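You operate a simulated robot arm through the tools that you are given. There is no shell and no other tool. Be economical: measure what you need, move in short steps, check, and stop when the job is done.

Carry out the task below with a simulated robot arm. There is one attempt and no reset: what you move stays moved.

JOB
Pack the order sheet's bag in the carton, shut it and strap it.
Fine: slide it under the arch; clip the strap with the crank in the green and leave it there.

It is judged by the outcome, as a careful person would: the job done as asked, and still so three seconds after it is handed in. It fails if anything else is knocked over, pushed out of place, dropped, spilled or broken. Flat cloth is picked up by pressing the open fingertips on it (5 to 10 N) and closing them slowly along it; thin cloth reads only 2 to 8 mm in the jaws.

ROBOT AND FRAMES
A 7-joint arm with a three-finger gripper on a trunk, on a base that drives. Base frame: it is fixed to the floor where the robot stands at the start and does not move with it; the origin is under the middle of the robot, x ahead of it, y to its left, z up; the surface under the hand at the start is at about z = 0.85. Units: m, rad, N and s.
Its first joint turns from -2.897 to 2.897 rad. Places, roughly: big brown carton [0.75, 1.25, 1]; big brown carton flap [0.8, 1.3, 1.1]; clip lever [0.4, 1.5, 0.9]; inside of the big brown carton [0.7, 1.3, 0.9]; tension crank [0.4, 1.7, 1.1]. Payload 2.69 kg.
The tool frame sits at the grasp point between the pads (the TCP): z along the fingers, y along the line on which they close. The tips reach 0.029 m beyond it. Largest opening 0.12 m; the body of the gripper starts 0.078 m behind the TCP.
Orientation is told as [roll, pitch, yaw] about the base's x, y, z axes, in that order, counted from this pose: with the fingers straight down and closing along the base's y, the tool's x points along the base's -x, its y along +y and its z along -z.

CONTROLS
- The arm moves only by the tool jog_arm. Its argument "plan" is a list of rows, each a list of 6 numbers: the shift along the base's x, y, z in units of 150 mm (1.0 is 150 mm), then the turn, a rotation vector about the base's x, y, z in units of 120 degrees (1.0 is 120 degrees). In form: [[x, y, z, rx, ry, rz], ...]. A call has 1 to 10 rows; each row is the pose to reach, as a shift and turn from the pose commanded when the call began. "claw" is the gripper command, from -1 (fully open) to 1 (shut), values between in proportion, set as the call begins (left out, the last holds). A call with a number of a shift or a turn outside -1 to 1 is refused whole. A row lasts 0.2 s, in which the tool goes at most 0.05 m and 0.15 rad; a call with a longer step from one row to the next is refused whole, and so is a gripper value outside its range. A pose out of reach is approached as far as the arm can. The call stops where the force on the tool passes 90 N (or 10 N more than at its start, if that is more) or the arm is blocked; 0.2 s more then pass. The fingers move at their own pace and stop on an object; they squeeze with about 21 N. The grip force told is the motor's: it shows also when the fingers shut on nothing. Time passes only in rows, and 0.2 s behind the last, so rows that repeat a pose let the fingers close. The reply holds the time, the measured pose of the TCP, the force on the tool along the base axes, the opening and the grip force, in the units named above and with some noise, with the torque about the TCP (base axes, N m) and any sound that the robot's microphone picked up.
- Cameras (640 x 400 px; columns grow to the right, rows downward): "scene" is now at [0.279, 0.2137, 1.3598]; the picture's right is [0.31, -0.95, 0.02], its down [-0.63, -0.22, -0.75] and it looks along [0.71, 0.22, -0.67] (base axes); focal length 219 px, centre (320, 200). "wrist" rides on the gripper at [0.063, 0, -0.104] in the tool frame; the picture's right is [0.00, 1.00, 0.00], its down [-0.83, 0.00, -0.56] and it looks along [-0.56, 0.00, 0.83] (tool axes); focal length 275 px, centre (320, 200). There is no depth. A picture from a camera that has moved, and an enlarged one, comes with that camera's place and axes in the base frame and with its lens.
- snapshot(camera): a new picture of that camera. No time passes.
- move_column(by): slides the trunk up (or, below 0, down) by that many m; the arm and the scene camera ride with it, the base frame stays. It gives what a move gives, with no picture.
- base_move(legs): drives the robot by 1 to 6 legs, each [ahead, left, turn to the left] in m, m and rad, along the robot's own axes; the way and the turn of a leg run together, so that a leg with both is an arc; at most 1.5 m and 3.142 rad a leg. The arm and the cameras ride along, it lands a little off, and it stops where it bumps. It gives what a move gives.
- turn_head(pan, tilt): turns the head with the scene camera to pan (to the left, within 2.496 rad either way) and tilt (down, from -0.506 to 1.204), counted from straight ahead of the robot. It gives what a move gives.
- close_up(camera, box): a new picture of the part [left, top, right, bottom] of that camera's present view, enlarged. No time passes.
- sign_off(): hands the job in; it is judged then, once.

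Work in short steps. Places have to be worked out from the pictures, the camera data and where the tool is seen: move nearer, look again, correct. Check each grasp and each placing, and mend what went wrong. You have 120 turns and 90 pictures in all, those below and enlarged ones among them. Open the gripper and draw the arm clear of the work before you hand the job in, unless the task says otherwise; then end with one line.

The tools are called after "Request:" by a JSON object that holds its "api" and its "payload". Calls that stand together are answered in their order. jog_arm: Moves the arm, as the interface text tells. Its arguments: {"type":"object","properties":{"plan":{"type":"array","items":{"type":"array","items":{"type":"number"}}},"claw":{"type":"number"}},"required":["plan"]} The other tools are called the same way: move_column (by) slides the trunk up or down; base_move (legs) drives the base; turn_head (pan, tilt) turns the head that bears the scene camera; snapshot (camera) takes a picture; close_up (camera, box) takes an enlarged picture of a part of a camera's view; sign_off () hands the job in.

At the start:

```text
time: 0.0
tcp_pos: [0.5943, 0.4058, 1.1459]
ee_rot: [0.0, -0.011, 0.017]
ft_force: [1.7, 0.1, 0.7]
ft_torque: [-0.03, 0.15, -0.07]
grip_width: 0.12
finger_force: 0.1
trunk travel left (down, up): [-0.325, 0.261]
robot x, y, heading: [0.0371, -0.0056, 0.015]
head pan, tilt: [0.298, 0.784]
```

scene: 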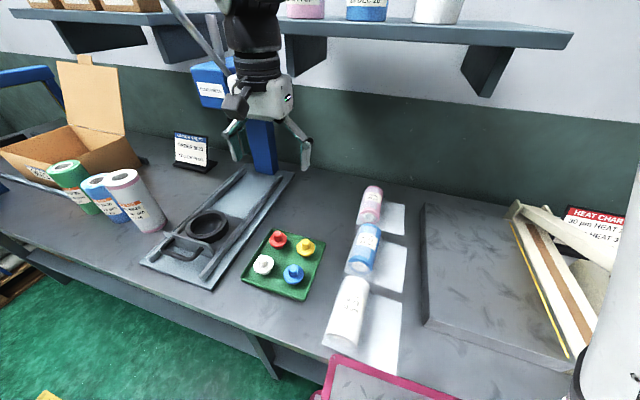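
wrist: 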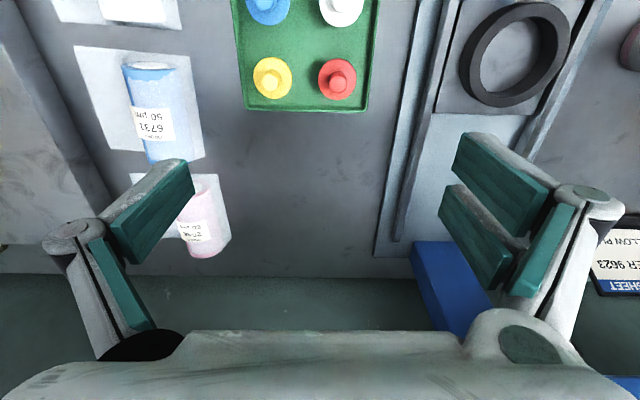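

The bench holds an order sheet, bags, rolls and a carton to the left. I'll enlarge the sheet and the bags first.

Request:
{"api": "close_up", "payload": {"camera": "scene", "box": [160, 120, 230, 180]}}

Request:
{"api": "close_up", "payload": {"camera": "scene", "box": [310, 170, 430, 370]}}

Request:
{"api": "turn_head", "payload": {"pan": 1.2, "tilt": 0.6}}

Request:
{"api": "snapshot", "payload": {"camera": "scene"}}

```text
6.67 times, centred on (195, 150) of scene
camera zoom: at [0.279, 0.2137, 1.3598], right [0.31, -0.95, 0.02], down [-0.63, -0.22, -0.75], along [0.71, 0.22, -0.67], focal length 1459 px, centre (1153, 533)
```

zoom: 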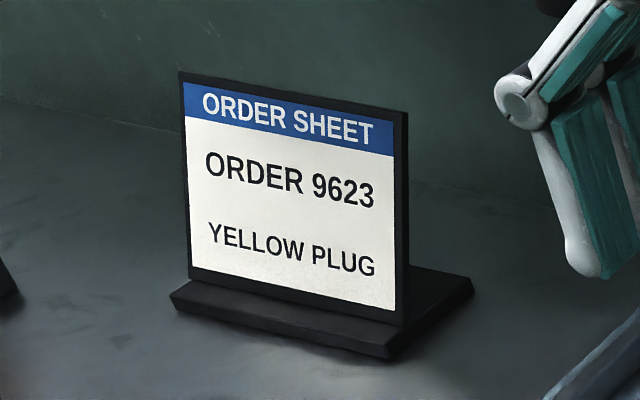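

```text
2.00 times, centred on (370, 270) of scene
camera zoom: at [0.279, 0.2137, 1.3598], right [0.31, -0.95, 0.02], down [-0.63, -0.22, -0.75], along [0.71, 0.22, -0.67], focal length 438 px, centre (220, 60)
```

zoom: 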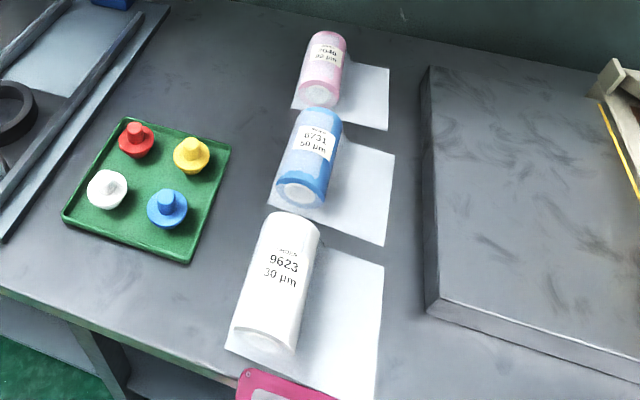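

```text
time: 1.2
tcp_pos: [0.6475, 0.4031, 1.0978]
ee_rot: [0.001, 0.035, 0.016]
ft_force: [1.0, 0.3, 0.1]
ft_torque: [0.01, 0.04, 0.01]
grip_width: 0.12
finger_force: 0.2
trunk travel left (down, up): [-0.325, 0.261]
robot x, y, heading: [0.0398, -0.005, 0.02]
head pan, tilt: [1.201, 0.6]
```

```text
85 pictures are left
camera scene: at [0.2305, 0.271, 1.3725], right [0.94, -0.35, 0.06], down [-0.15, -0.53, -0.84], along [0.32, 0.77, -0.55], focal length 219 px, centre (320, 200)
```

scene: 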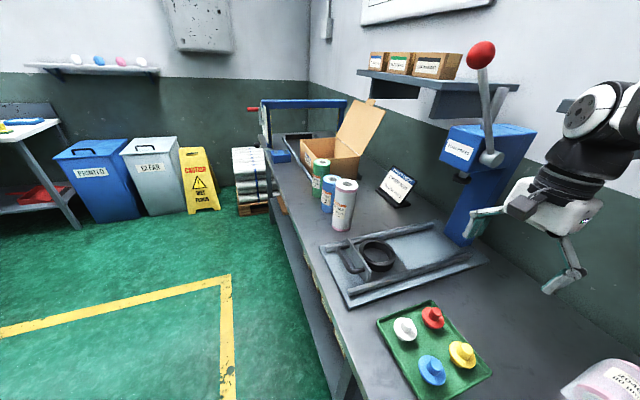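

The sheet reads ORDER 9623, YELLOW PLUG. I need closer looks at the rolls by the carton, the heat chart and the rest.

Request:
{"api": "close_up", "payload": {"camera": "scene", "box": [240, 80, 400, 240]}}

Request:
{"api": "turn_head", "payload": {"pan": -0.3, "tilt": 0.8}}

Request:
{"api": "snapshot", "payload": {"camera": "scene"}}

```text
2.50 times, centred on (320, 160) of scene
camera zoom: at [0.2305, 0.271, 1.3725], right [0.94, -0.35, 0.06], down [-0.15, -0.53, -0.84], along [0.32, 0.77, -0.55], focal length 547 px, centre (320, 300)
```

zoom: 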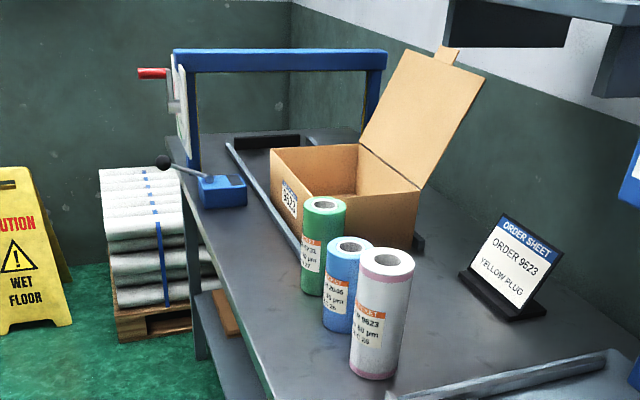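

```text
time: 2.8
tcp_pos: [0.6495, 0.4028, 1.0991]
ee_rot: [0.002, 0.037, 0.016]
ft_force: [1.1, 0.1, 0.0]
ft_torque: [0.04, 0.03, -0.03]
grip_width: 0.1198
finger_force: 0.0
trunk travel left (down, up): [-0.325, 0.261]
robot x, y, heading: [0.0404, -0.0094, 0.018]
head pan, tilt: [-0.3, 0.799]
```

```text
83 pictures are left
camera scene: at [0.28, 0.1657, 1.3587], right [-0.28, -0.96, -0.02], down [-0.65, 0.2, -0.74], along [0.71, -0.19, -0.68], focal length 219 px, centre (320, 200)
```

scene: 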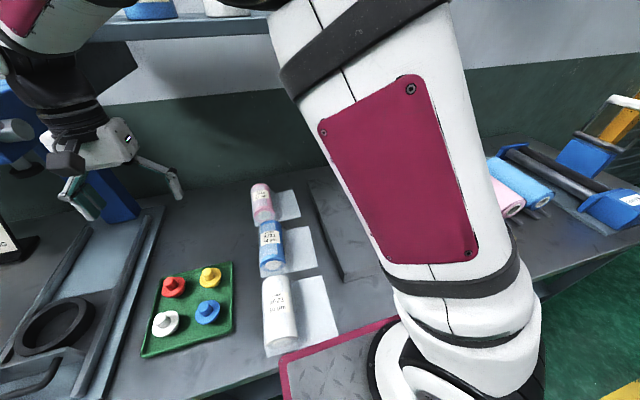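

I'll look closer at the rolls' labels from both sides.

Request:
{"api": "close_up", "payload": {"camera": "scene", "box": [235, 170, 345, 360]}}

Request:
{"api": "turn_head", "payload": {"pan": 1.2, "tilt": 0.7}}

Request:
{"api": "close_up", "payload": {"camera": "scene", "box": [290, 125, 370, 215]}}

Request:
{"api": "close_up", "payload": {"camera": "scene", "box": [230, 60, 320, 160]}}

```text
2.11 times, centred on (290, 265) of scene
camera zoom: at [0.28, 0.1657, 1.3587], right [-0.28, -0.96, -0.02], down [-0.65, 0.2, -0.74], along [0.71, -0.19, -0.68], focal length 461 px, centre (383, 63)
```

zoom: 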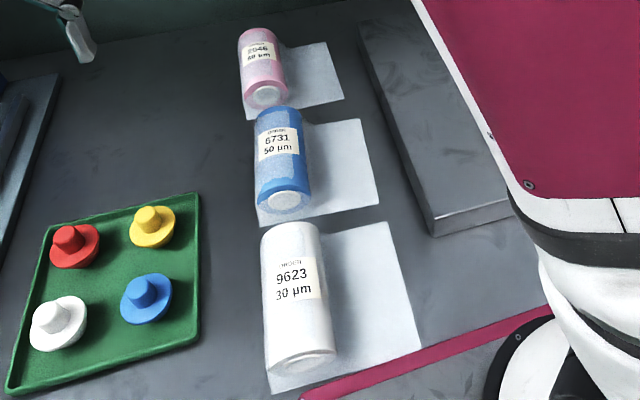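

```text
time: 4.4
tcp_pos: [0.6503, 0.4031, 1.0995]
ee_rot: [0.002, 0.036, 0.013]
ft_force: [0.0, 0.3, -0.2]
ft_torque: [-0.04, 0.0, -0.03]
grip_width: 0.1199
finger_force: 0.0
trunk travel left (down, up): [-0.325, 0.261]
robot x, y, heading: [0.039, -0.0108, 0.024]
head pan, tilt: [1.201, 0.7]
```

```text
4.44 times, centred on (330, 170) of scene
camera zoom: at [0.2324, 0.2677, 1.3641], right [0.94, -0.34, 0.05], down [-0.18, -0.6, -0.78], along [0.3, 0.72, -0.63], focal length 973 px, centre (276, 333)
```

zoom: 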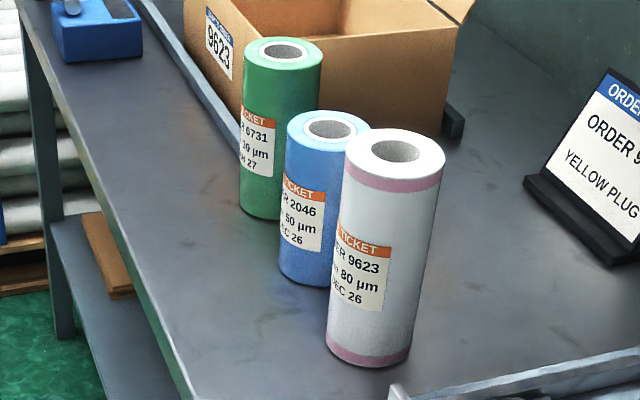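

```text
4.00 times, centred on (275, 110) of scene
camera zoom: at [0.2324, 0.2677, 1.3641], right [0.94, -0.34, 0.05], down [-0.18, -0.6, -0.78], along [0.3, 0.72, -0.63], focal length 876 px, centre (500, 560)
```

zoom: 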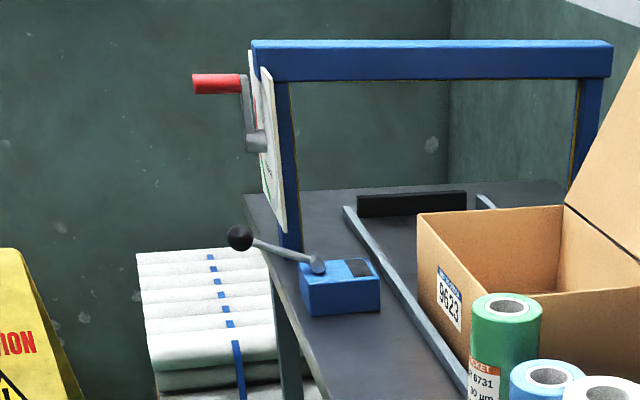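

The lying "ORDER 9623 30 µm" piece, with its loose film sheet, looks like the bag; the carton carries 9623 too. The bag is too near the robot for the arm, so I back up 0.25 m and look with both cameras.

Request:
{"api": "base_move", "payload": {"legs": [[-0.25, 0, 0]]}}

Request:
{"api": "turn_head", "payload": {"pan": 0.2, "tilt": 0.7}}

Request:
{"api": "snapshot", "payload": {"camera": "scene"}}

Request:
{"api": "snapshot", "payload": {"camera": "wrist"}}

```text
time: 5.6
tcp_pos: [0.7204, 0.4156, 1.0059]
ee_rot: [0.023, 0.114, 0.08]
ft_force: [-4.3, 3.3, 6.6]
ft_torque: [-0.3, -0.51, 0.05]
grip_width: 0.119
finger_force: 0.0
trunk travel left (down, up): [-0.325, 0.261]
robot x, y, heading: [0.0364, -0.0313, 0.083]
head pan, tilt: [1.201, 0.7]
stopped in leg 1: the robot was blocked; the commanded pose is now the measured one
```

```text
time: 6.8
tcp_pos: [0.7208, 0.4148, 1.0027]
ee_rot: [0.012, 0.113, 0.077]
ft_force: [0.7, 0.2, 0.1]
ft_torque: [-0.01, -0.01, -0.03]
grip_width: 0.1201
finger_force: 0.0
trunk travel left (down, up): [-0.325, 0.261]
robot x, y, heading: [0.0365, -0.0303, 0.083]
head pan, tilt: [0.201, 0.7]
```

```text
79 pictures are left
camera scene: at [0.263, 0.198, 1.3661], right [0.28, -0.96, 0.02], down [-0.57, -0.18, -0.8], along [0.77, 0.22, -0.6], focal length 219 px, centre (320, 200)
```

scene: 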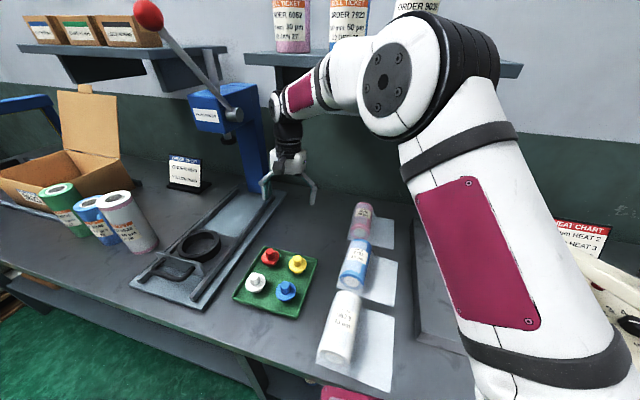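

```text
78 pictures are left
camera wrist: at [0.6707, 0.4087, 1.1134], right [-0.08, 1.0, 0.01], down [0.89, 0.07, 0.46], along [0.46, 0.05, -0.89], focal length 275 px, centre (320, 200)
```

wrist: 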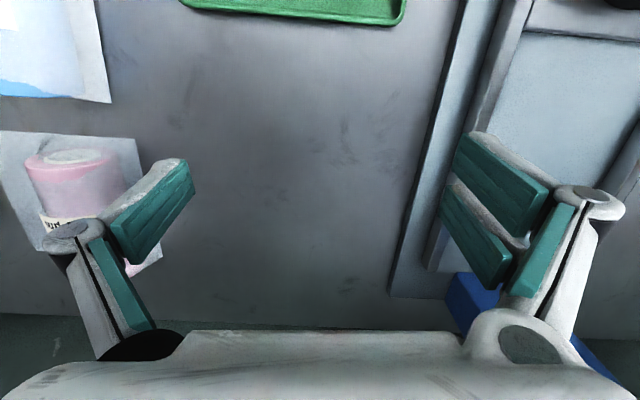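

The base was blocked and the arm was shoved, so something touches it. I'll look up at the arm and behind the robot.

Request:
{"api": "turn_head", "payload": {"pan": 0.0, "tilt": 0.1}}

Request:
{"api": "snapshot", "payload": {"camera": "scene"}}

Request:
{"api": "turn_head", "payload": {"pan": 2.45, "tilt": 0.7}}

Request:
{"api": "snapshot", "payload": {"camera": "scene"}}

Request:
{"api": "turn_head", "payload": {"pan": -2.45, "tilt": 0.7}}

Request:
{"api": "snapshot", "payload": {"camera": "scene"}}

```text
time: 7.8
tcp_pos: [0.7207, 0.4159, 1.0028]
ee_rot: [0.011, 0.114, 0.079]
ft_force: [-0.2, -0.6, -0.4]
ft_torque: [0.0, 0.02, -0.01]
grip_width: 0.1199
finger_force: 0.0
trunk travel left (down, up): [-0.325, 0.261]
robot x, y, heading: [0.0373, -0.0342, 0.082]
head pan, tilt: [0.0, 0.099]
```

```text
77 pictures are left
camera scene: at [0.2698, 0.1817, 1.4213], right [0.08, -1.0, 0.0], down [-0.04, -0.01, -1.0], along [1.0, 0.08, -0.04], focal length 219 px, centre (320, 200)
```

scene: 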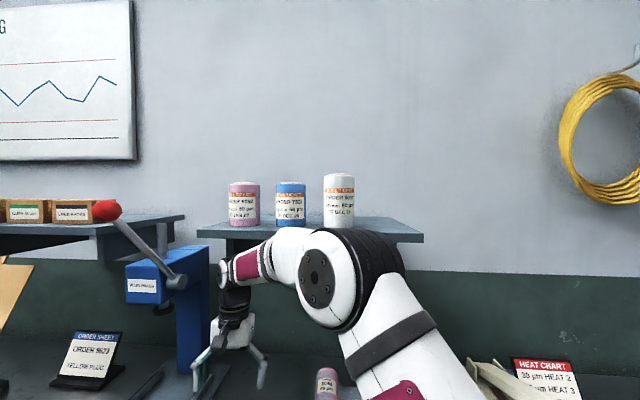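

```text
time: 10.1
tcp_pos: [0.7221, 0.4154, 1.0033]
ee_rot: [0.011, 0.113, 0.077]
ft_force: [-0.3, 0.7, -0.1]
ft_torque: [-0.01, -0.04, 0.0]
grip_width: 0.1201
finger_force: 0.1
trunk travel left (down, up): [-0.325, 0.261]
robot x, y, heading: [0.0422, -0.0347, 0.087]
head pan, tilt: [2.45, 0.7]
```

```text
76 pictures are left
camera scene: at [0.1123, 0.2228, 1.3567], right [0.57, 0.82, 0.04], down [0.58, -0.37, -0.73], along [-0.59, 0.44, -0.68], focal length 219 px, centre (320, 200)
```

scene: 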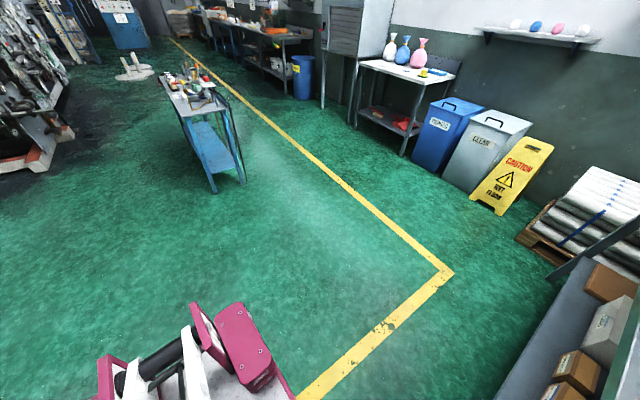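

```text
time: 13.9
tcp_pos: [0.7207, 0.4135, 1.003]
ee_rot: [0.011, 0.115, 0.077]
ft_force: [0.1, 0.2, 0.6]
ft_torque: [-0.02, 0.01, -0.01]
grip_width: 0.12
finger_force: 0.1
trunk travel left (down, up): [-0.325, 0.261]
robot x, y, heading: [0.0346, -0.0352, 0.086]
head pan, tilt: [-2.45, 0.7]
```

```text
75 pictures are left
camera scene: at [0.1218, 0.115, 1.3572], right [-0.7, 0.72, -0.04], down [0.51, 0.45, -0.73], along [-0.51, -0.53, -0.68], focal length 219 px, centre (320, 200)
```

scene: 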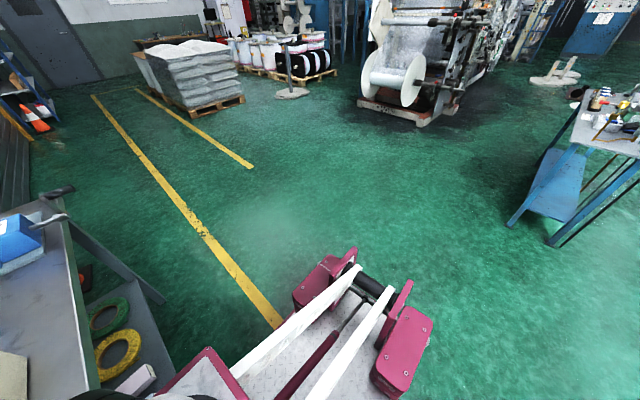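

Nothing stands behind; the arm likely hooked something (the blue press column or shelf). I also noticed bag-like items on a side table, so I zoom on those.

Request:
{"api": "turn_head", "payload": {"pan": 1.9, "tilt": 0.3}}

Request:
{"api": "snapshot", "payload": {"camera": "scene"}}

```text
time: 17.4
tcp_pos: [0.7221, 0.4137, 1.0032]
ee_rot: [0.011, 0.115, 0.075]
ft_force: [0.1, 0.3, 1.1]
ft_torque: [0.01, -0.01, 0.01]
grip_width: 0.1199
finger_force: 0.0
trunk travel left (down, up): [-0.325, 0.261]
robot x, y, heading: [0.0371, -0.0374, 0.081]
head pan, tilt: [1.901, 0.3]
```

```text
74 pictures are left
camera scene: at [0.1432, 0.2599, 1.3949], right [0.91, 0.4, 0.06], down [0.18, -0.27, -0.95], along [-0.36, 0.88, -0.32], focal length 219 px, centre (320, 200)
```

scene: 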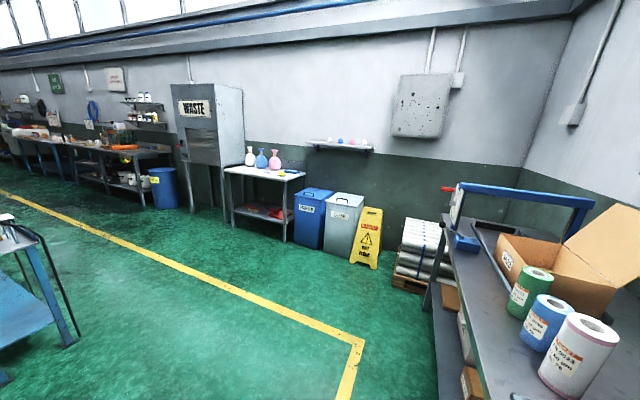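

Request:
{"api": "close_up", "payload": {"camera": "scene", "box": [220, 130, 380, 230]}}

```text
4.00 times, centred on (300, 180) of scene
camera zoom: at [0.1432, 0.2599, 1.3949], right [0.91, 0.4, 0.06], down [0.18, -0.27, -0.95], along [-0.36, 0.88, -0.32], focal length 876 px, centre (400, 280)
```

zoom: 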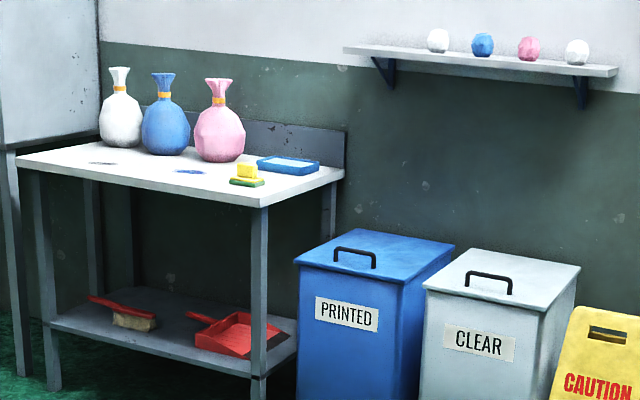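

Those are waste bags, unlabelled, so the ORDER 9623 piece stays my bag. I now look down at the base to find what blocks it.

Request:
{"api": "turn_head", "payload": {"pan": -0.5, "tilt": 1.2}}

Request:
{"api": "snapshot", "payload": {"camera": "scene"}}

Request:
{"api": "turn_head", "payload": {"pan": -1.4, "tilt": 0.8}}

Request:
{"api": "snapshot", "payload": {"camera": "scene"}}

```text
time: 19.6
tcp_pos: [0.7226, 0.4152, 1.0032]
ee_rot: [0.012, 0.114, 0.077]
ft_force: [0.3, 0.6, 0.1]
ft_torque: [0.03, -0.02, -0.01]
grip_width: 0.1201
finger_force: 0.0
trunk travel left (down, up): [-0.325, 0.261]
robot x, y, heading: [0.0364, -0.0366, 0.084]
head pan, tilt: [-0.499, 1.201]
```

```text
72 pictures are left
camera scene: at [0.2361, 0.1518, 1.3283], right [-0.4, -0.91, -0.03], down [-0.83, 0.38, -0.41], along [0.39, -0.15, -0.91], focal length 219 px, centre (320, 200)
```

scene: 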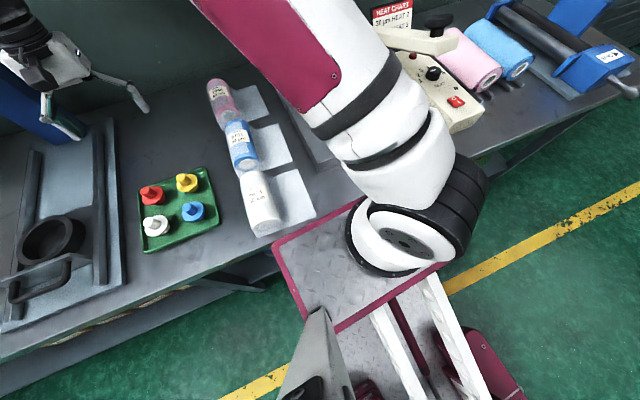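

```text
time: 20.9
tcp_pos: [0.7224, 0.414, 1.0027]
ee_rot: [0.012, 0.114, 0.075]
ft_force: [0.7, -0.5, -0.1]
ft_torque: [-0.01, 0.02, -0.02]
grip_width: 0.1202
finger_force: 0.1
trunk travel left (down, up): [-0.325, 0.261]
robot x, y, heading: [0.0369, -0.0323, 0.083]
head pan, tilt: [-1.4, 0.799]
```

```text
71 pictures are left
camera scene: at [0.2036, 0.0963, 1.354], right [-0.97, -0.25, -0.06], down [-0.14, 0.7, -0.71], along [0.22, -0.67, -0.71], focal length 219 px, centre (320, 200)
```

scene: 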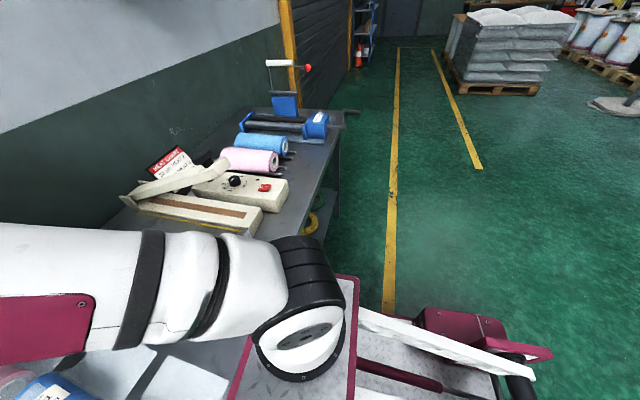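

No visible obstacle behind the base; perhaps the extended forearm is caught on the press or shelf. I'll retract the hand gently up and toward the robot to free it, and watch the readings.

Request:
{"api": "jog_arm", "payload": {"plan": [[-0.1, -0.1, 0.05, 0, -0.03, 0], [-0.25, -0.2, 0.1, 0, -0.05, 0], [-0.45, -0.35, 0.15, 0, -0.055, 0], [-0.6, -0.5, 0.2, 0, -0.055, -0.02], [-0.6, -0.7, 0.2, 0, -0.055, -0.03]], "claw": -0.3}}

Request:
{"api": "turn_head", "payload": {"pan": 0.3, "tilt": 0.5}}

Request:
{"api": "snapshot", "payload": {"camera": "scene"}}

```text
time: 21.2
tcp_pos: [0.7607, 0.4063, 0.9649]
ee_rot: [0.023, 0.125, 0.08]
ft_force: [-4.0, 3.3, 6.7]
ft_torque: [-0.34, -0.39, 0.03]
grip_width: 0.0773
finger_force: 0.0
trunk travel left (down, up): [-0.325, 0.261]
robot x, y, heading: [0.0347, -0.0338, 0.081]
head pan, tilt: [-1.4, 0.799]
stopped in row 1: the arm was blocked; the commanded pose is now the measured one
```

```text
time: 22.9
tcp_pos: [0.7629, 0.4056, 0.9625]
ee_rot: [0.016, 0.122, 0.079]
ft_force: [0.4, -0.9, 0.7]
ft_torque: [-0.03, 0.04, 0.01]
grip_width: 0.0778
finger_force: 0.1
trunk travel left (down, up): [-0.325, 0.261]
robot x, y, heading: [0.0373, -0.035, 0.083]
head pan, tilt: [0.3, 0.499]
```

```text
70 pictures are left
camera scene: at [0.2649, 0.2075, 1.3839], right [0.37, -0.93, 0.02], down [-0.39, -0.18, -0.9], along [0.84, 0.33, -0.43], focal length 219 px, centre (320, 200)
```

scene: 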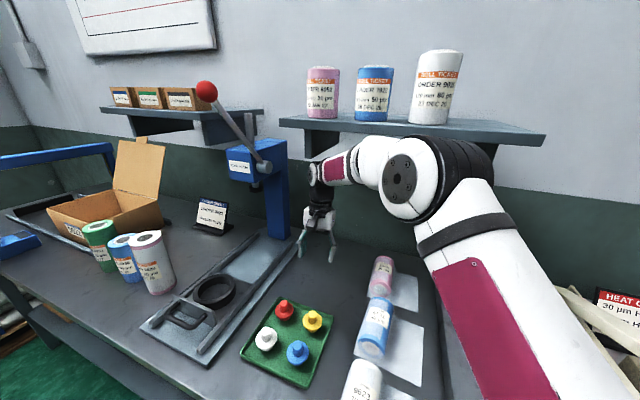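

The arm shoved outward and down again, as if the upper arm presses against the shelf edge. I zoom on the elbow.

Request:
{"api": "close_up", "payload": {"camera": "scene", "box": [280, 90, 560, 265]}}

Request:
{"api": "turn_head", "payload": {"pan": -0.6, "tilt": 0.3}}

Request:
{"api": "snapshot", "payload": {"camera": "scene"}}

```text
2.29 times, centred on (420, 178) of scene
camera zoom: at [0.2649, 0.2075, 1.3839], right [0.37, -0.93, 0.02], down [-0.39, -0.18, -0.9], along [0.84, 0.33, -0.43], focal length 500 px, centre (91, 251)
```

zoom: 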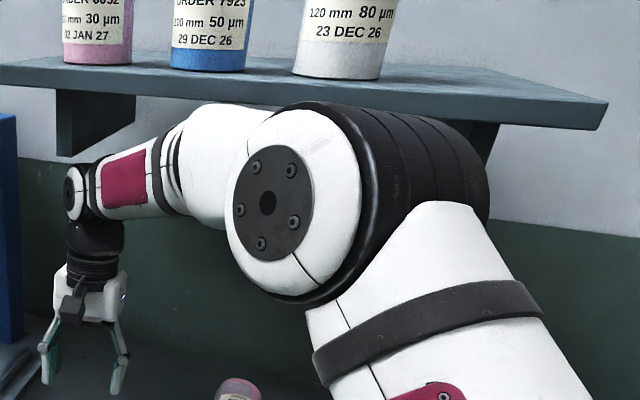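

```text
time: 24.1
tcp_pos: [0.7611, 0.4044, 0.9623]
ee_rot: [0.016, 0.123, 0.078]
ft_force: [-0.5, 0.1, 0.0]
ft_torque: [-0.01, 0.01, 0.04]
grip_width: 0.0779
finger_force: 0.0
trunk travel left (down, up): [-0.325, 0.261]
robot x, y, heading: [0.0378, -0.0362, 0.081]
head pan, tilt: [-0.6, 0.3]
```

```text
68 pictures are left
camera scene: at [0.2605, 0.1274, 1.402], right [-0.49, -0.87, -0.03], down [-0.2, 0.15, -0.97], along [0.85, -0.47, -0.24], focal length 219 px, centre (320, 200)
```

scene: 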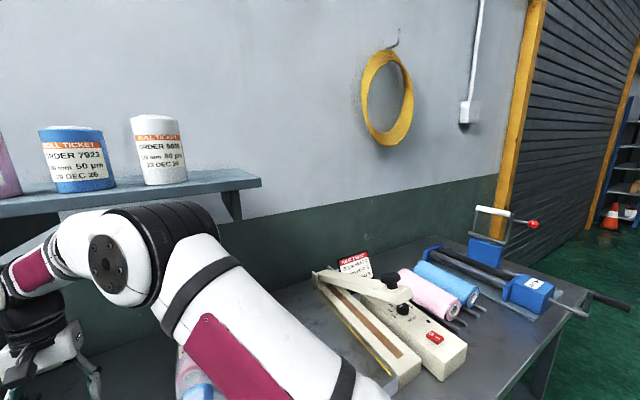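

The elbow sits just under/at the shelf edge and seems to be pressing up on it. I lower the trunk slightly to relieve that contact.

Request:
{"api": "move_column", "payload": {"by": -0.03}}

```text
time: 24.4
tcp_pos: [0.7932, 0.396, 0.9156]
ee_rot: [0.013, 0.184, 0.087]
ft_force: [-2.1, 3.8, 7.0]
ft_torque: [-0.34, -0.33, 0.05]
grip_width: 0.0777
finger_force: 0.1
trunk travel left (down, up): [-0.326, 0.26]
robot x, y, heading: [0.0346, -0.0315, 0.082]
head pan, tilt: [-0.6, 0.3]
stopped: the arm was blocked; the commanded pose is now the measured one
```

The trunk did not move and the arm sank another 5 cm. I check the surroundings of the elbow before commanding again, looking from the left side.

Request:
{"api": "turn_head", "payload": {"pan": 0.0, "tilt": 0.6}}

Request:
{"api": "snapshot", "payload": {"camera": "scene"}}

Request:
{"api": "snapshot", "payload": {"camera": "wrist"}}

```text
time: 25.4
tcp_pos: [0.7909, 0.3961, 0.9147]
ee_rot: [0.006, 0.181, 0.085]
ft_force: [-0.7, -1.0, -0.8]
ft_torque: [0.0, -0.01, 0.02]
grip_width: 0.0779
finger_force: 0.0
trunk travel left (down, up): [-0.326, 0.26]
robot x, y, heading: [0.0326, -0.0342, 0.082]
head pan, tilt: [0.0, 0.6]
```

```text
67 pictures are left
camera scene: at [0.2692, 0.1803, 1.3752], right [0.08, -1.0, 0.0], down [-0.51, -0.04, -0.86], along [0.86, 0.07, -0.51], focal length 219 px, centre (320, 200)
```

scene: 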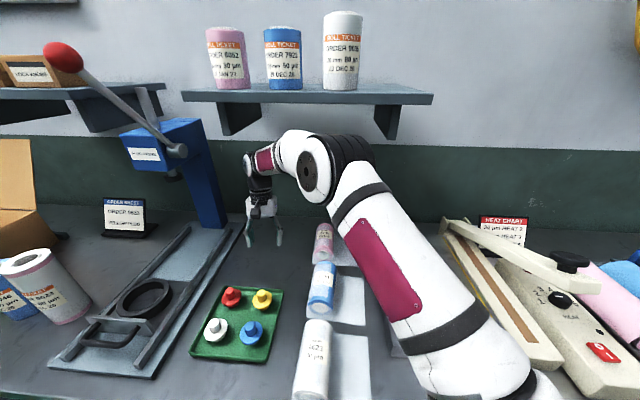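

```text
66 pictures are left
camera wrist: at [0.7478, 0.3909, 1.0281], right [-0.09, 1.0, 0.01], down [0.91, 0.08, 0.4], along [0.4, 0.04, -0.92], focal length 275 px, centre (320, 200)
```

wrist: 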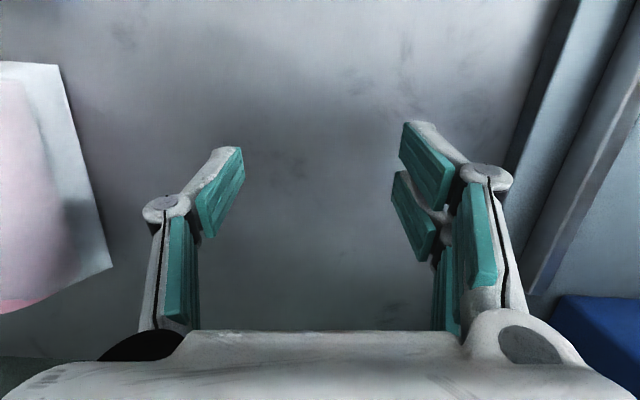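

The arm itself looks free of everything here. I test with a slow, small straight-up move.

Request:
{"api": "jog_arm", "payload": {"plan": [[0, 0, 0.02, 0, 0, 0], [0, 0, 0.05, 0, 0, 0], [0, 0, 0.1, 0, 0, 0], [0, 0, 0.16, 0, 0, 0], [0, 0, 0.24, 0, 0, 0], [0, 0, 0.34, 0, 0, 0]]}}

```text
time: 25.8
tcp_pos: [0.8063, 0.3836, 0.868]
ee_rot: [-0.015, 0.265, 0.1]
ft_force: [-5.6, 11.2, 29.2]
ft_torque: [0.78, -0.27, 0.22]
grip_width: 0.1045
finger_force: 17.4
trunk travel left (down, up): [-0.326, 0.26]
robot x, y, heading: [0.0367, -0.0358, 0.082]
head pan, tilt: [0.0, 0.6]
stopped in row 1: the arm was blocked; the commanded pose is now the measured one
```

Each command makes the arm sink about 5 cm until it's called blocked, and now the fingertips rest on the bench (29 N). With the bench as support, I try one brisk row upward to see if the arm follows.

Request:
{"api": "jog_arm", "payload": {"plan": [[0, 0, 0.32, 0, -0.03, 0], [-0.05, 0, 0.62, 0, -0.06, 0], [-0.1, 0, 0.9, 0, -0.09, 0]], "claw": -0.3}}

```text
time: 26.1
tcp_pos: [0.8091, 0.3681, 0.8401]
ee_rot: [-0.055, 0.346, 0.111]
ft_force: [-19.5, 19.6, 51.5]
ft_torque: [0.73, -0.16, -0.02]
grip_width: 0.1211
finger_force: 16.7
trunk travel left (down, up): [-0.326, 0.26]
robot x, y, heading: [0.0358, -0.0314, 0.083]
head pan, tilt: [0.0, 0.6]
stopped in row 1: the arm was blocked; the commanded pose is now the measured one
```

It keeps being driven down. I look down at the shoulder and upper arm for a contact.

Request:
{"api": "turn_head", "payload": {"pan": -0.9, "tilt": 1.1}}

Request:
{"api": "snapshot", "payload": {"camera": "scene"}}

Request:
{"api": "turn_head", "payload": {"pan": 0.1, "tilt": 0.8}}

Request:
{"api": "snapshot", "payload": {"camera": "scene"}}

```text
time: 27.3
tcp_pos: [0.8105, 0.3595, 0.8313]
ee_rot: [-0.071, 0.351, 0.097]
ft_force: [4.7, -3.9, 9.6]
ft_torque: [0.19, -0.11, -0.08]
grip_width: 0.1114
finger_force: 2.5
trunk travel left (down, up): [-0.326, 0.26]
robot x, y, heading: [0.0358, -0.0374, 0.075]
head pan, tilt: [-0.901, 1.1]
```

```text
65 pictures are left
camera scene: at [0.2282, 0.1274, 1.334], right [-0.73, -0.68, -0.04], down [-0.58, 0.65, -0.49], along [0.36, -0.33, -0.87], focal length 219 px, centre (320, 200)
```

scene: 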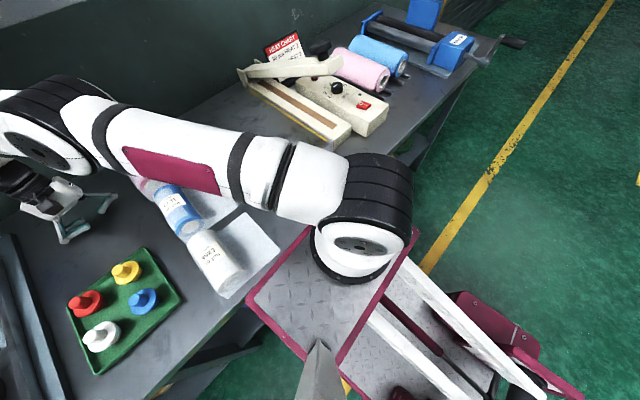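

```text
time: 28.6
tcp_pos: [0.8094, 0.3587, 0.8312]
ee_rot: [-0.071, 0.351, 0.097]
ft_force: [5.7, -1.6, 9.4]
ft_torque: [0.15, -0.03, -0.1]
grip_width: 0.1114
finger_force: 2.9
trunk travel left (down, up): [-0.326, 0.26]
robot x, y, heading: [0.0349, -0.0327, 0.079]
head pan, tilt: [0.099, 0.799]
```

```text
64 pictures are left
camera scene: at [0.2629, 0.1879, 1.3579], right [0.18, -0.98, 0.01], down [-0.66, -0.13, -0.74], along [0.73, 0.13, -0.67], focal length 219 px, centre (320, 200)
```

scene: 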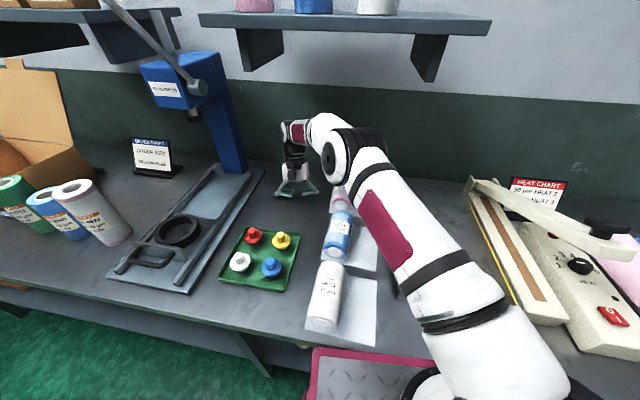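

The links look clear of objects, yet the arm sinks with each command. I try raising the trunk to lift the hand off the bench.

Request:
{"api": "move_column", "payload": {"by": 0.1}}

```text
time: 28.9
tcp_pos: [0.7997, 0.3461, 0.8292]
ee_rot: [-0.075, 0.488, 0.149]
ft_force: [-66.6, -82.0, 247.9]
ft_torque: [21.4, -5.7, 4.13]
grip_width: 0.1203
finger_force: 10.2
trunk travel left (down, up): [-0.332, 0.254]
robot x, y, heading: [0.0308, -0.0305, 0.087]
head pan, tilt: [0.099, 0.799]
stopped: the arm was blocked; the commanded pose is now the measured one
```

The push into the bench spiked to 248 N; I stop and let it settle, reading the force without commanding the arm.

Request:
{"api": "turn_head", "payload": {"pan": 0.3, "tilt": 0.8}}

Request:
{"api": "snapshot", "payload": {"camera": "scene"}}

Request:
{"api": "snapshot", "payload": {"camera": "wrist"}}

```text
time: 29.6
tcp_pos: [0.8001, 0.3465, 0.8284]
ee_rot: [-0.08, 0.48, 0.145]
ft_force: [-63.1, -86.5, 252.5]
ft_torque: [21.52, -5.61, 3.34]
grip_width: 0.1205
finger_force: 9.6
trunk travel left (down, up): [-0.332, 0.254]
robot x, y, heading: [0.0305, -0.0334, 0.082]
head pan, tilt: [0.3, 0.799]
```

```text
63 pictures are left
camera scene: at [0.2587, 0.2001, 1.3601], right [0.37, -0.93, 0.01], down [-0.62, -0.26, -0.74], along [0.69, 0.27, -0.68], focal length 219 px, centre (320, 200)
```

scene: 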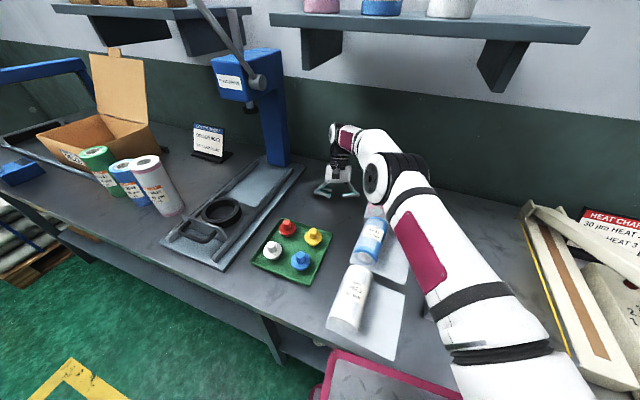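

```text
62 pictures are left
camera wrist: at [0.7915, 0.3528, 0.9493], right [-0.18, 0.98, -0.07], down [0.98, 0.19, 0.11], along [0.12, -0.05, -0.99], focal length 275 px, centre (320, 200)
```

wrist: 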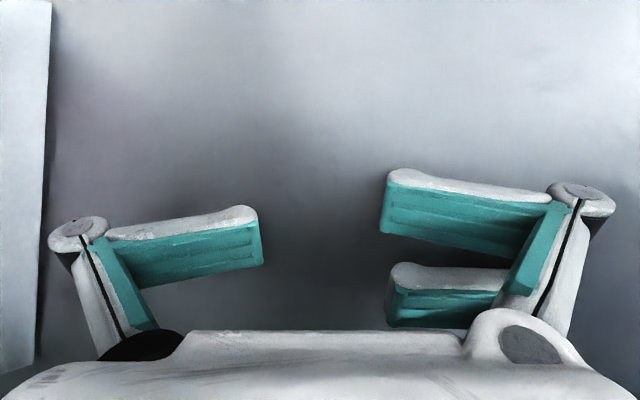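

The load on the tip stays at ~250 N even while idle. I issue a single null row (hold pose) to learn whether the sinking comes with any command at all.

Request:
{"api": "jog_arm", "payload": {"plan": [[0, 0, 0.01, 0, 0, 0]]}}

```text
time: 30.0
tcp_pos: [0.7927, 0.3361, 0.83]
ee_rot: [-0.058, 0.581, 0.2]
ft_force: [-17.1, -34.8, 258.1]
ft_torque: [21.38, -4.45, 0.94]
grip_width: 0.1206
finger_force: 45.1
trunk travel left (down, up): [-0.332, 0.254]
robot x, y, heading: [0.035, -0.0333, 0.083]
head pan, tilt: [0.3, 0.799]
stopped in row 1: the arm was blocked; the commanded pose is now the measured one
```

The load stays about 255 N and the wrist folds. I try one maximal-allowed row up and back with the wrist turned the opposite way, to counter the sinking.

Request:
{"api": "jog_arm", "payload": {"plan": [[-0.18, 0, 0.26, 0, -0.07, 0], [-0.36, 0, 0.52, 0, -0.14, 0], [-0.5, 0, 0.8, 0, -0.21, 0], [-0.5, 0, 1.0, 0, -0.27, 0]]}}

```text
time: 30.3
tcp_pos: [0.7833, 0.3244, 0.8335]
ee_rot: [-0.081, 0.637, 0.228]
ft_force: [-41.0, -47.1, 259.2]
ft_torque: [21.83, -4.49, 2.94]
grip_width: 0.1202
finger_force: 9.7
trunk travel left (down, up): [-0.332, 0.254]
robot x, y, heading: [0.0326, -0.031, 0.085]
head pan, tilt: [0.3, 0.799]
stopped in row 1: the arm was blocked; the commanded pose is now the measured one
```

I check how close the elbow and wrist are to the rolls now before anything else.

Request:
{"api": "turn_head", "payload": {"pan": 0.0, "tilt": 0.9}}

Request:
{"api": "close_up", "payload": {"camera": "scene", "box": [160, 40, 480, 240]}}

Request:
{"api": "snapshot", "payload": {"camera": "wrist"}}

```text
time: 31.1
tcp_pos: [0.7837, 0.3237, 0.8337]
ee_rot: [-0.087, 0.632, 0.222]
ft_force: [-34.7, -47.4, 263.2]
ft_torque: [21.7, -4.36, 1.83]
grip_width: 0.1198
finger_force: 44.7
trunk travel left (down, up): [-0.332, 0.254]
robot x, y, heading: [0.0322, -0.0311, 0.086]
head pan, tilt: [0.0, 0.901]
```

```text
2.00 times, centred on (320, 140) of scene
camera zoom: at [0.2599, 0.1763, 1.3521], right [0.09, -1.0, 0.0], down [-0.74, -0.06, -0.66], along [0.66, 0.06, -0.75], focal length 438 px, centre (320, 320)
```

zoom: 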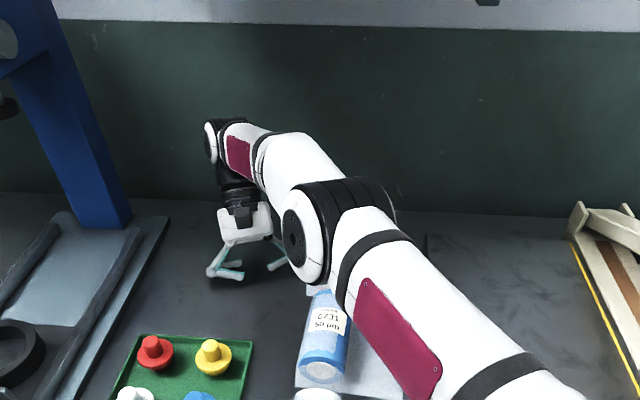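

```text
60 pictures are left
camera wrist: at [0.7925, 0.3347, 0.9542], right [-0.27, 0.96, -0.07], down [0.96, 0.27, -0.05], along [-0.03, -0.08, -1.0], focal length 275 px, centre (320, 200)
```

wrist: 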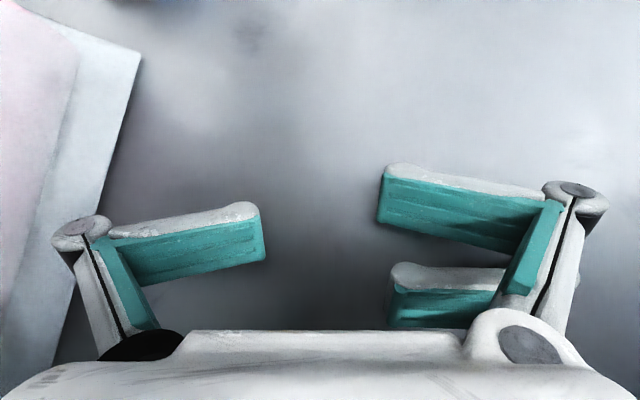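

The elbow still hangs over the pink roll with some gap. I command along the sinking direction for the first rows (so the error stays small), then rise gently.

Request:
{"api": "jog_arm", "payload": {"plan": [[-0.04, -0.05, 0.01, 0, 0.02, 0.01], [-0.04, -0.05, 0.02, 0, 0.02, 0.01], [-0.04, -0.05, 0.04, 0, 0.02, 0.01], [-0.04, -0.05, 0.08, 0, 0.02, 0.01], [-0.04, -0.05, 0.14, 0, 0.01, 0.01], [-0.04, -0.05, 0.22, 0, 0.0, 0.01], [-0.04, -0.05, 0.32, 0, -0.02, 0.01], [-0.04, -0.05, 0.44, 0, -0.04, 0.01]]}}

```text
time: 31.4
tcp_pos: [0.7756, 0.315, 0.8379]
ee_rot: [-0.033, 0.705, 0.294]
ft_force: [-94.5, -51.0, 299.6]
ft_torque: [14.38, -8.45, 4.1]
grip_width: 0.1089
finger_force: 44.7
trunk travel left (down, up): [-0.332, 0.254]
robot x, y, heading: [0.0304, -0.0352, 0.079]
head pan, tilt: [0.0, 0.901]
stopped in row 1: the arm was blocked; the commanded pose is now the measured one
```

Still blocked at once. I zoom on the shoulder/plate to seek a hidden jam.

Request:
{"api": "turn_head", "payload": {"pan": -1.0, "tilt": 1.2}}

Request:
{"api": "snapshot", "payload": {"camera": "scene"}}

Request:
{"api": "turn_head", "payload": {"pan": 0.6, "tilt": 1.2}}

Request:
{"api": "snapshot", "payload": {"camera": "scene"}}

```text
time: 32.7
tcp_pos: [0.7759, 0.3141, 0.8357]
ee_rot: [-0.033, 0.71, 0.292]
ft_force: [-91.3, -50.7, 297.6]
ft_torque: [15.13, -8.6, 4.15]
grip_width: 0.1136
finger_force: 45.1
trunk travel left (down, up): [-0.332, 0.254]
robot x, y, heading: [0.0307, -0.034, 0.081]
head pan, tilt: [-1.0, 1.201]
```

```text
59 pictures are left
camera scene: at [0.2174, 0.1231, 1.3297], right [-0.79, -0.61, -0.05], down [-0.55, 0.74, -0.39], along [0.27, -0.28, -0.92], focal length 219 px, centre (320, 200)
```

scene: 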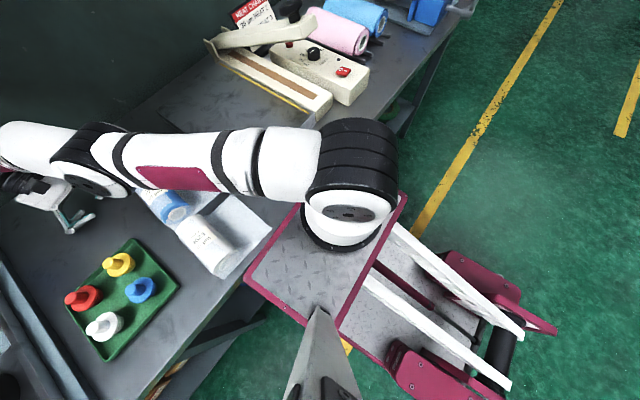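

```text
time: 34.4
tcp_pos: [0.7783, 0.3115, 0.8343]
ee_rot: [-0.039, 0.706, 0.289]
ft_force: [-74.5, -61.0, 293.3]
ft_torque: [17.0, -7.91, 3.33]
grip_width: 0.1168
finger_force: 44.6
trunk travel left (down, up): [-0.332, 0.254]
robot x, y, heading: [0.0322, -0.0334, 0.085]
head pan, tilt: [0.6, 1.201]
```

```text
58 pictures are left
camera scene: at [0.2266, 0.2029, 1.3307], right [0.63, -0.78, 0.03], down [-0.7, -0.59, -0.41], along [0.33, 0.24, -0.91], focal length 219 px, centre (320, 200)
```

scene: 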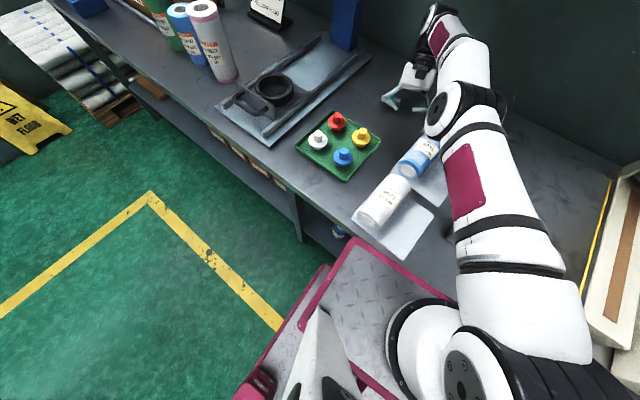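

No jam visible there. I try backing the base a mere 4 cm to see whether the base itself responds; the hand is 10 cm clear of the plug tray.

Request:
{"api": "base_move", "payload": {"legs": [[-0.04, 0, 0]]}}

```text
time: 35.1
tcp_pos: [0.7828, 0.3121, 0.8291]
ee_rot: [0.115, 0.664, 0.404]
ft_force: [-63.8, 59.3, 273.7]
ft_torque: [-3.21, -12.01, 1.47]
grip_width: 0.1224
finger_force: 45.1
trunk travel left (down, up): [-0.332, 0.254]
robot x, y, heading: [0.0289, -0.0305, 0.084]
head pan, tilt: [0.6, 1.201]
stopped in leg 1: the robot was blocked; the commanded pose is now the measured one
```

The base doesn't respond either. I send ten rows of exactly zero motion to see if the jog mode itself can run and settle.

Request:
{"api": "jog_arm", "payload": {"plan": [[0, 0, 0, 0, 0, 0], [0, 0, 0, 0, 0, 0], [0, 0, 0, 0, 0, 0], [0, 0, 0, 0, 0, 0], [0, 0, 0, 0, 0, 0]]}}

```text
time: 36.3
tcp_pos: [0.7837, 0.3121, 0.8289]
ee_rot: [0.114, 0.668, 0.404]
ft_force: [-58.7, 43.5, 273.6]
ft_torque: [-0.57, -11.58, 0.55]
grip_width: 0.1225
finger_force: 45.3
trunk travel left (down, up): [-0.332, 0.254]
robot x, y, heading: [0.0212, -0.0318, 0.087]
head pan, tilt: [0.6, 1.201]
```

Holding runs fine without sinking. Now I try: two zero rows, then a very slow rise.

Request:
{"api": "jog_arm", "payload": {"plan": [[0, 0, 0, 0, 0, 0], [0, 0, 0, 0, 0, 0], [0, 0, 0.01, 0, 0, 0], [0, 0, 0.03, 0, 0, 0], [0, 0, 0.06, 0, 0, 0], [0, 0, 0.1, 0, 0, 0], [0, 0, 0.15, 0, 0, 0], [0, 0, 0.2, 0, 0, 0], [0, 0, 0.26, 0, 0, 0], [0, 0, 0.32, 0, 0, 0]]}}

```text
time: 37.1
tcp_pos: [0.7906, 0.3066, 0.8338]
ee_rot: [0.138, 0.655, 0.419]
ft_force: [-41.1, 61.0, 272.0]
ft_torque: [-14.0, -12.29, 0.49]
grip_width: 0.111
finger_force: 45.2
trunk travel left (down, up): [-0.332, 0.254]
robot x, y, heading: [0.0254, -0.0317, 0.09]
head pan, tilt: [0.6, 1.201]
stopped in row 4: the force on the tool passed its limit at 360 N (the readings are from after the stop); the commanded pose is now the measured one
```

Progress: with zero rows first the arm responded (z up 5 mm) before the force limit stopped it. I repeat, rising straight up in modest steps.

Request:
{"api": "jog_arm", "payload": {"plan": [[0, 0, 0, 0, 0, 0], [0, 0, 0, 0, 0, 0], [0, 0, 0.05, 0, 0, 0], [0, 0, 0.15, 0, 0, 0], [0, 0, 0.3, 0, 0, 0], [0, 0, 0.45, 0, 0, 0], [0, 0, 0.6, 0, 0, 0]]}}

```text
time: 37.9
tcp_pos: [0.7961, 0.2993, 0.8385]
ee_rot: [0.164, 0.644, 0.431]
ft_force: [-30.0, 46.7, 272.2]
ft_torque: [-10.91, -10.17, 0.23]
grip_width: 0.094
finger_force: 45.3
trunk travel left (down, up): [-0.332, 0.254]
robot x, y, heading: [0.0252, -0.0318, 0.096]
head pan, tilt: [0.6, 1.201]
stopped in row 4: the force on the tool passed its limit at 355 N (the readings are from after the stop); the commanded pose is now the measured one
```

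The force stays ~272 N. I check the elbow's clearance over the rolls again and the hand from the side.

Request:
{"api": "turn_head", "payload": {"pan": 0.1, "tilt": 0.8}}

Request:
{"api": "close_up", "payload": {"camera": "scene", "box": [240, 80, 440, 220]}}

Request:
{"api": "snapshot", "payload": {"camera": "wrist"}}

```text
time: 38.9
tcp_pos: [0.7976, 0.2966, 0.8385]
ee_rot: [0.161, 0.646, 0.432]
ft_force: [-30.9, 45.0, 271.1]
ft_torque: [-9.52, -9.98, 0.81]
grip_width: 0.0931
finger_force: 45.4
trunk travel left (down, up): [-0.332, 0.254]
robot x, y, heading: [0.0269, -0.0383, 0.092]
head pan, tilt: [0.099, 0.799]
```

```text
2.86 times, centred on (340, 150) of scene
camera zoom: at [0.2533, 0.1866, 1.3597], right [0.19, -0.98, 0.0], down [-0.66, -0.13, -0.74], along [0.72, 0.14, -0.68], focal length 625 px, centre (263, 343)
```

zoom: 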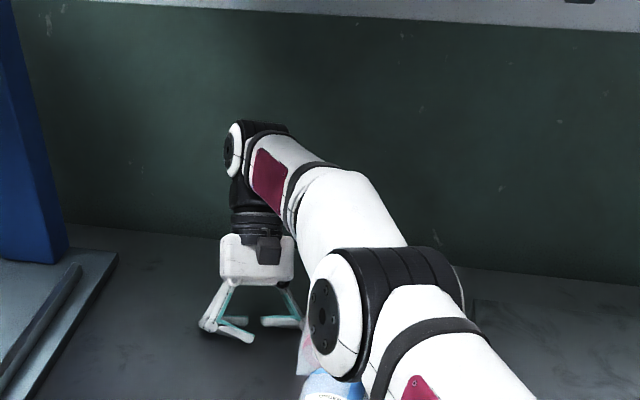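

```text
56 pictures are left
camera wrist: at [0.8152, 0.2871, 0.9581], right [-0.33, 0.94, 0.13], down [0.94, 0.34, -0.06], along [-0.1, 0.1, -0.99], focal length 275 px, centre (320, 200)
```

wrist: 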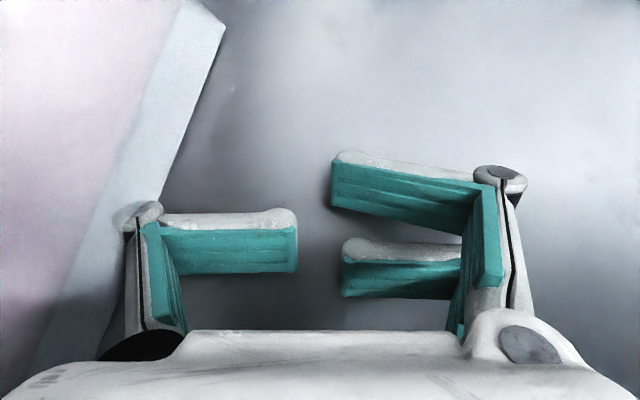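

The right finger is nearing the pink roll's sheet. I try a tiny trunk rise (1 cm), which is slower than the earlier attempt.

Request:
{"api": "move_column", "payload": {"by": 0.01}}

```text
time: 39.2
tcp_pos: [0.8007, 0.2928, 0.8413]
ee_rot: [0.197, 0.648, 0.457]
ft_force: [-29.5, 46.3, 270.8]
ft_torque: [-8.82, -9.22, 0.54]
grip_width: 0.0812
finger_force: 45.0
trunk travel left (down, up): [-0.334, 0.252]
robot x, y, heading: [0.0276, -0.035, 0.089]
head pan, tilt: [0.099, 0.799]
stopped: the force on the tool passed its limit at 362 N (the readings are from after the stop); the commanded pose is now the measured one
```

Each motion start gives a downward kick before anything else. With the hand supported I try one strong fast lift after two zero rows, moving slightly left, away from the pink roll.

Request:
{"api": "jog_arm", "payload": {"plan": [[0, 0, 0, 0, 0, 0], [0, 0, 0.3, 0, 0, 0], [0, 0.05, 0.6, 0, 0, 0], [0, 0.1, 0.9, 0, 0, 0]]}}

```text
time: 39.8
tcp_pos: [0.7968, 0.2916, 0.8366]
ee_rot: [0.169, 0.66, 0.43]
ft_force: [-121.4, 12.1, 280.9]
ft_torque: [-15.32, -13.9, -6.59]
grip_width: 0.1091
finger_force: 0.0
out of reach, approached as far as the arm can: row 3
trunk travel left (down, up): [-0.334, 0.252]
robot x, y, heading: [0.0214, -0.0224, 0.099]
head pan, tilt: [0.099, 0.799]
stopped in row 3: the arm was blocked; the commanded pose is now the measured one
```

IK reports higher poses with this tilt as out of reach, so I first try only un-tilting the wrist (pitch back) with slow rows.

Request:
{"api": "jog_arm", "payload": {"plan": [[0, 0, 0, 0, 0, 0], [-0.02, 0, 0.0, 0, -0.02, 0], [-0.06, 0, 0.02, 0, -0.05, 0], [-0.12, 0, 0.05, 0, -0.08, 0], [-0.2, 0, 0.1, 0, -0.12, 0], [-0.3, 0, 0.15, 0, -0.16, 0]], "claw": -0.1}}

```text
time: 40.4
tcp_pos: [0.8006, 0.2933, 0.834]
ee_rot: [0.14, 0.64, 0.433]
ft_force: [-72.5, 0.8, 292.7]
ft_torque: [-15.54, -13.97, -4.3]
grip_width: 0.109
finger_force: 44.8
trunk travel left (down, up): [-0.334, 0.252]
robot x, y, heading: [0.02, -0.0214, 0.104]
head pan, tilt: [0.099, 0.799]
stopped in row 3: the arm was blocked; the commanded pose is now the measured one
```

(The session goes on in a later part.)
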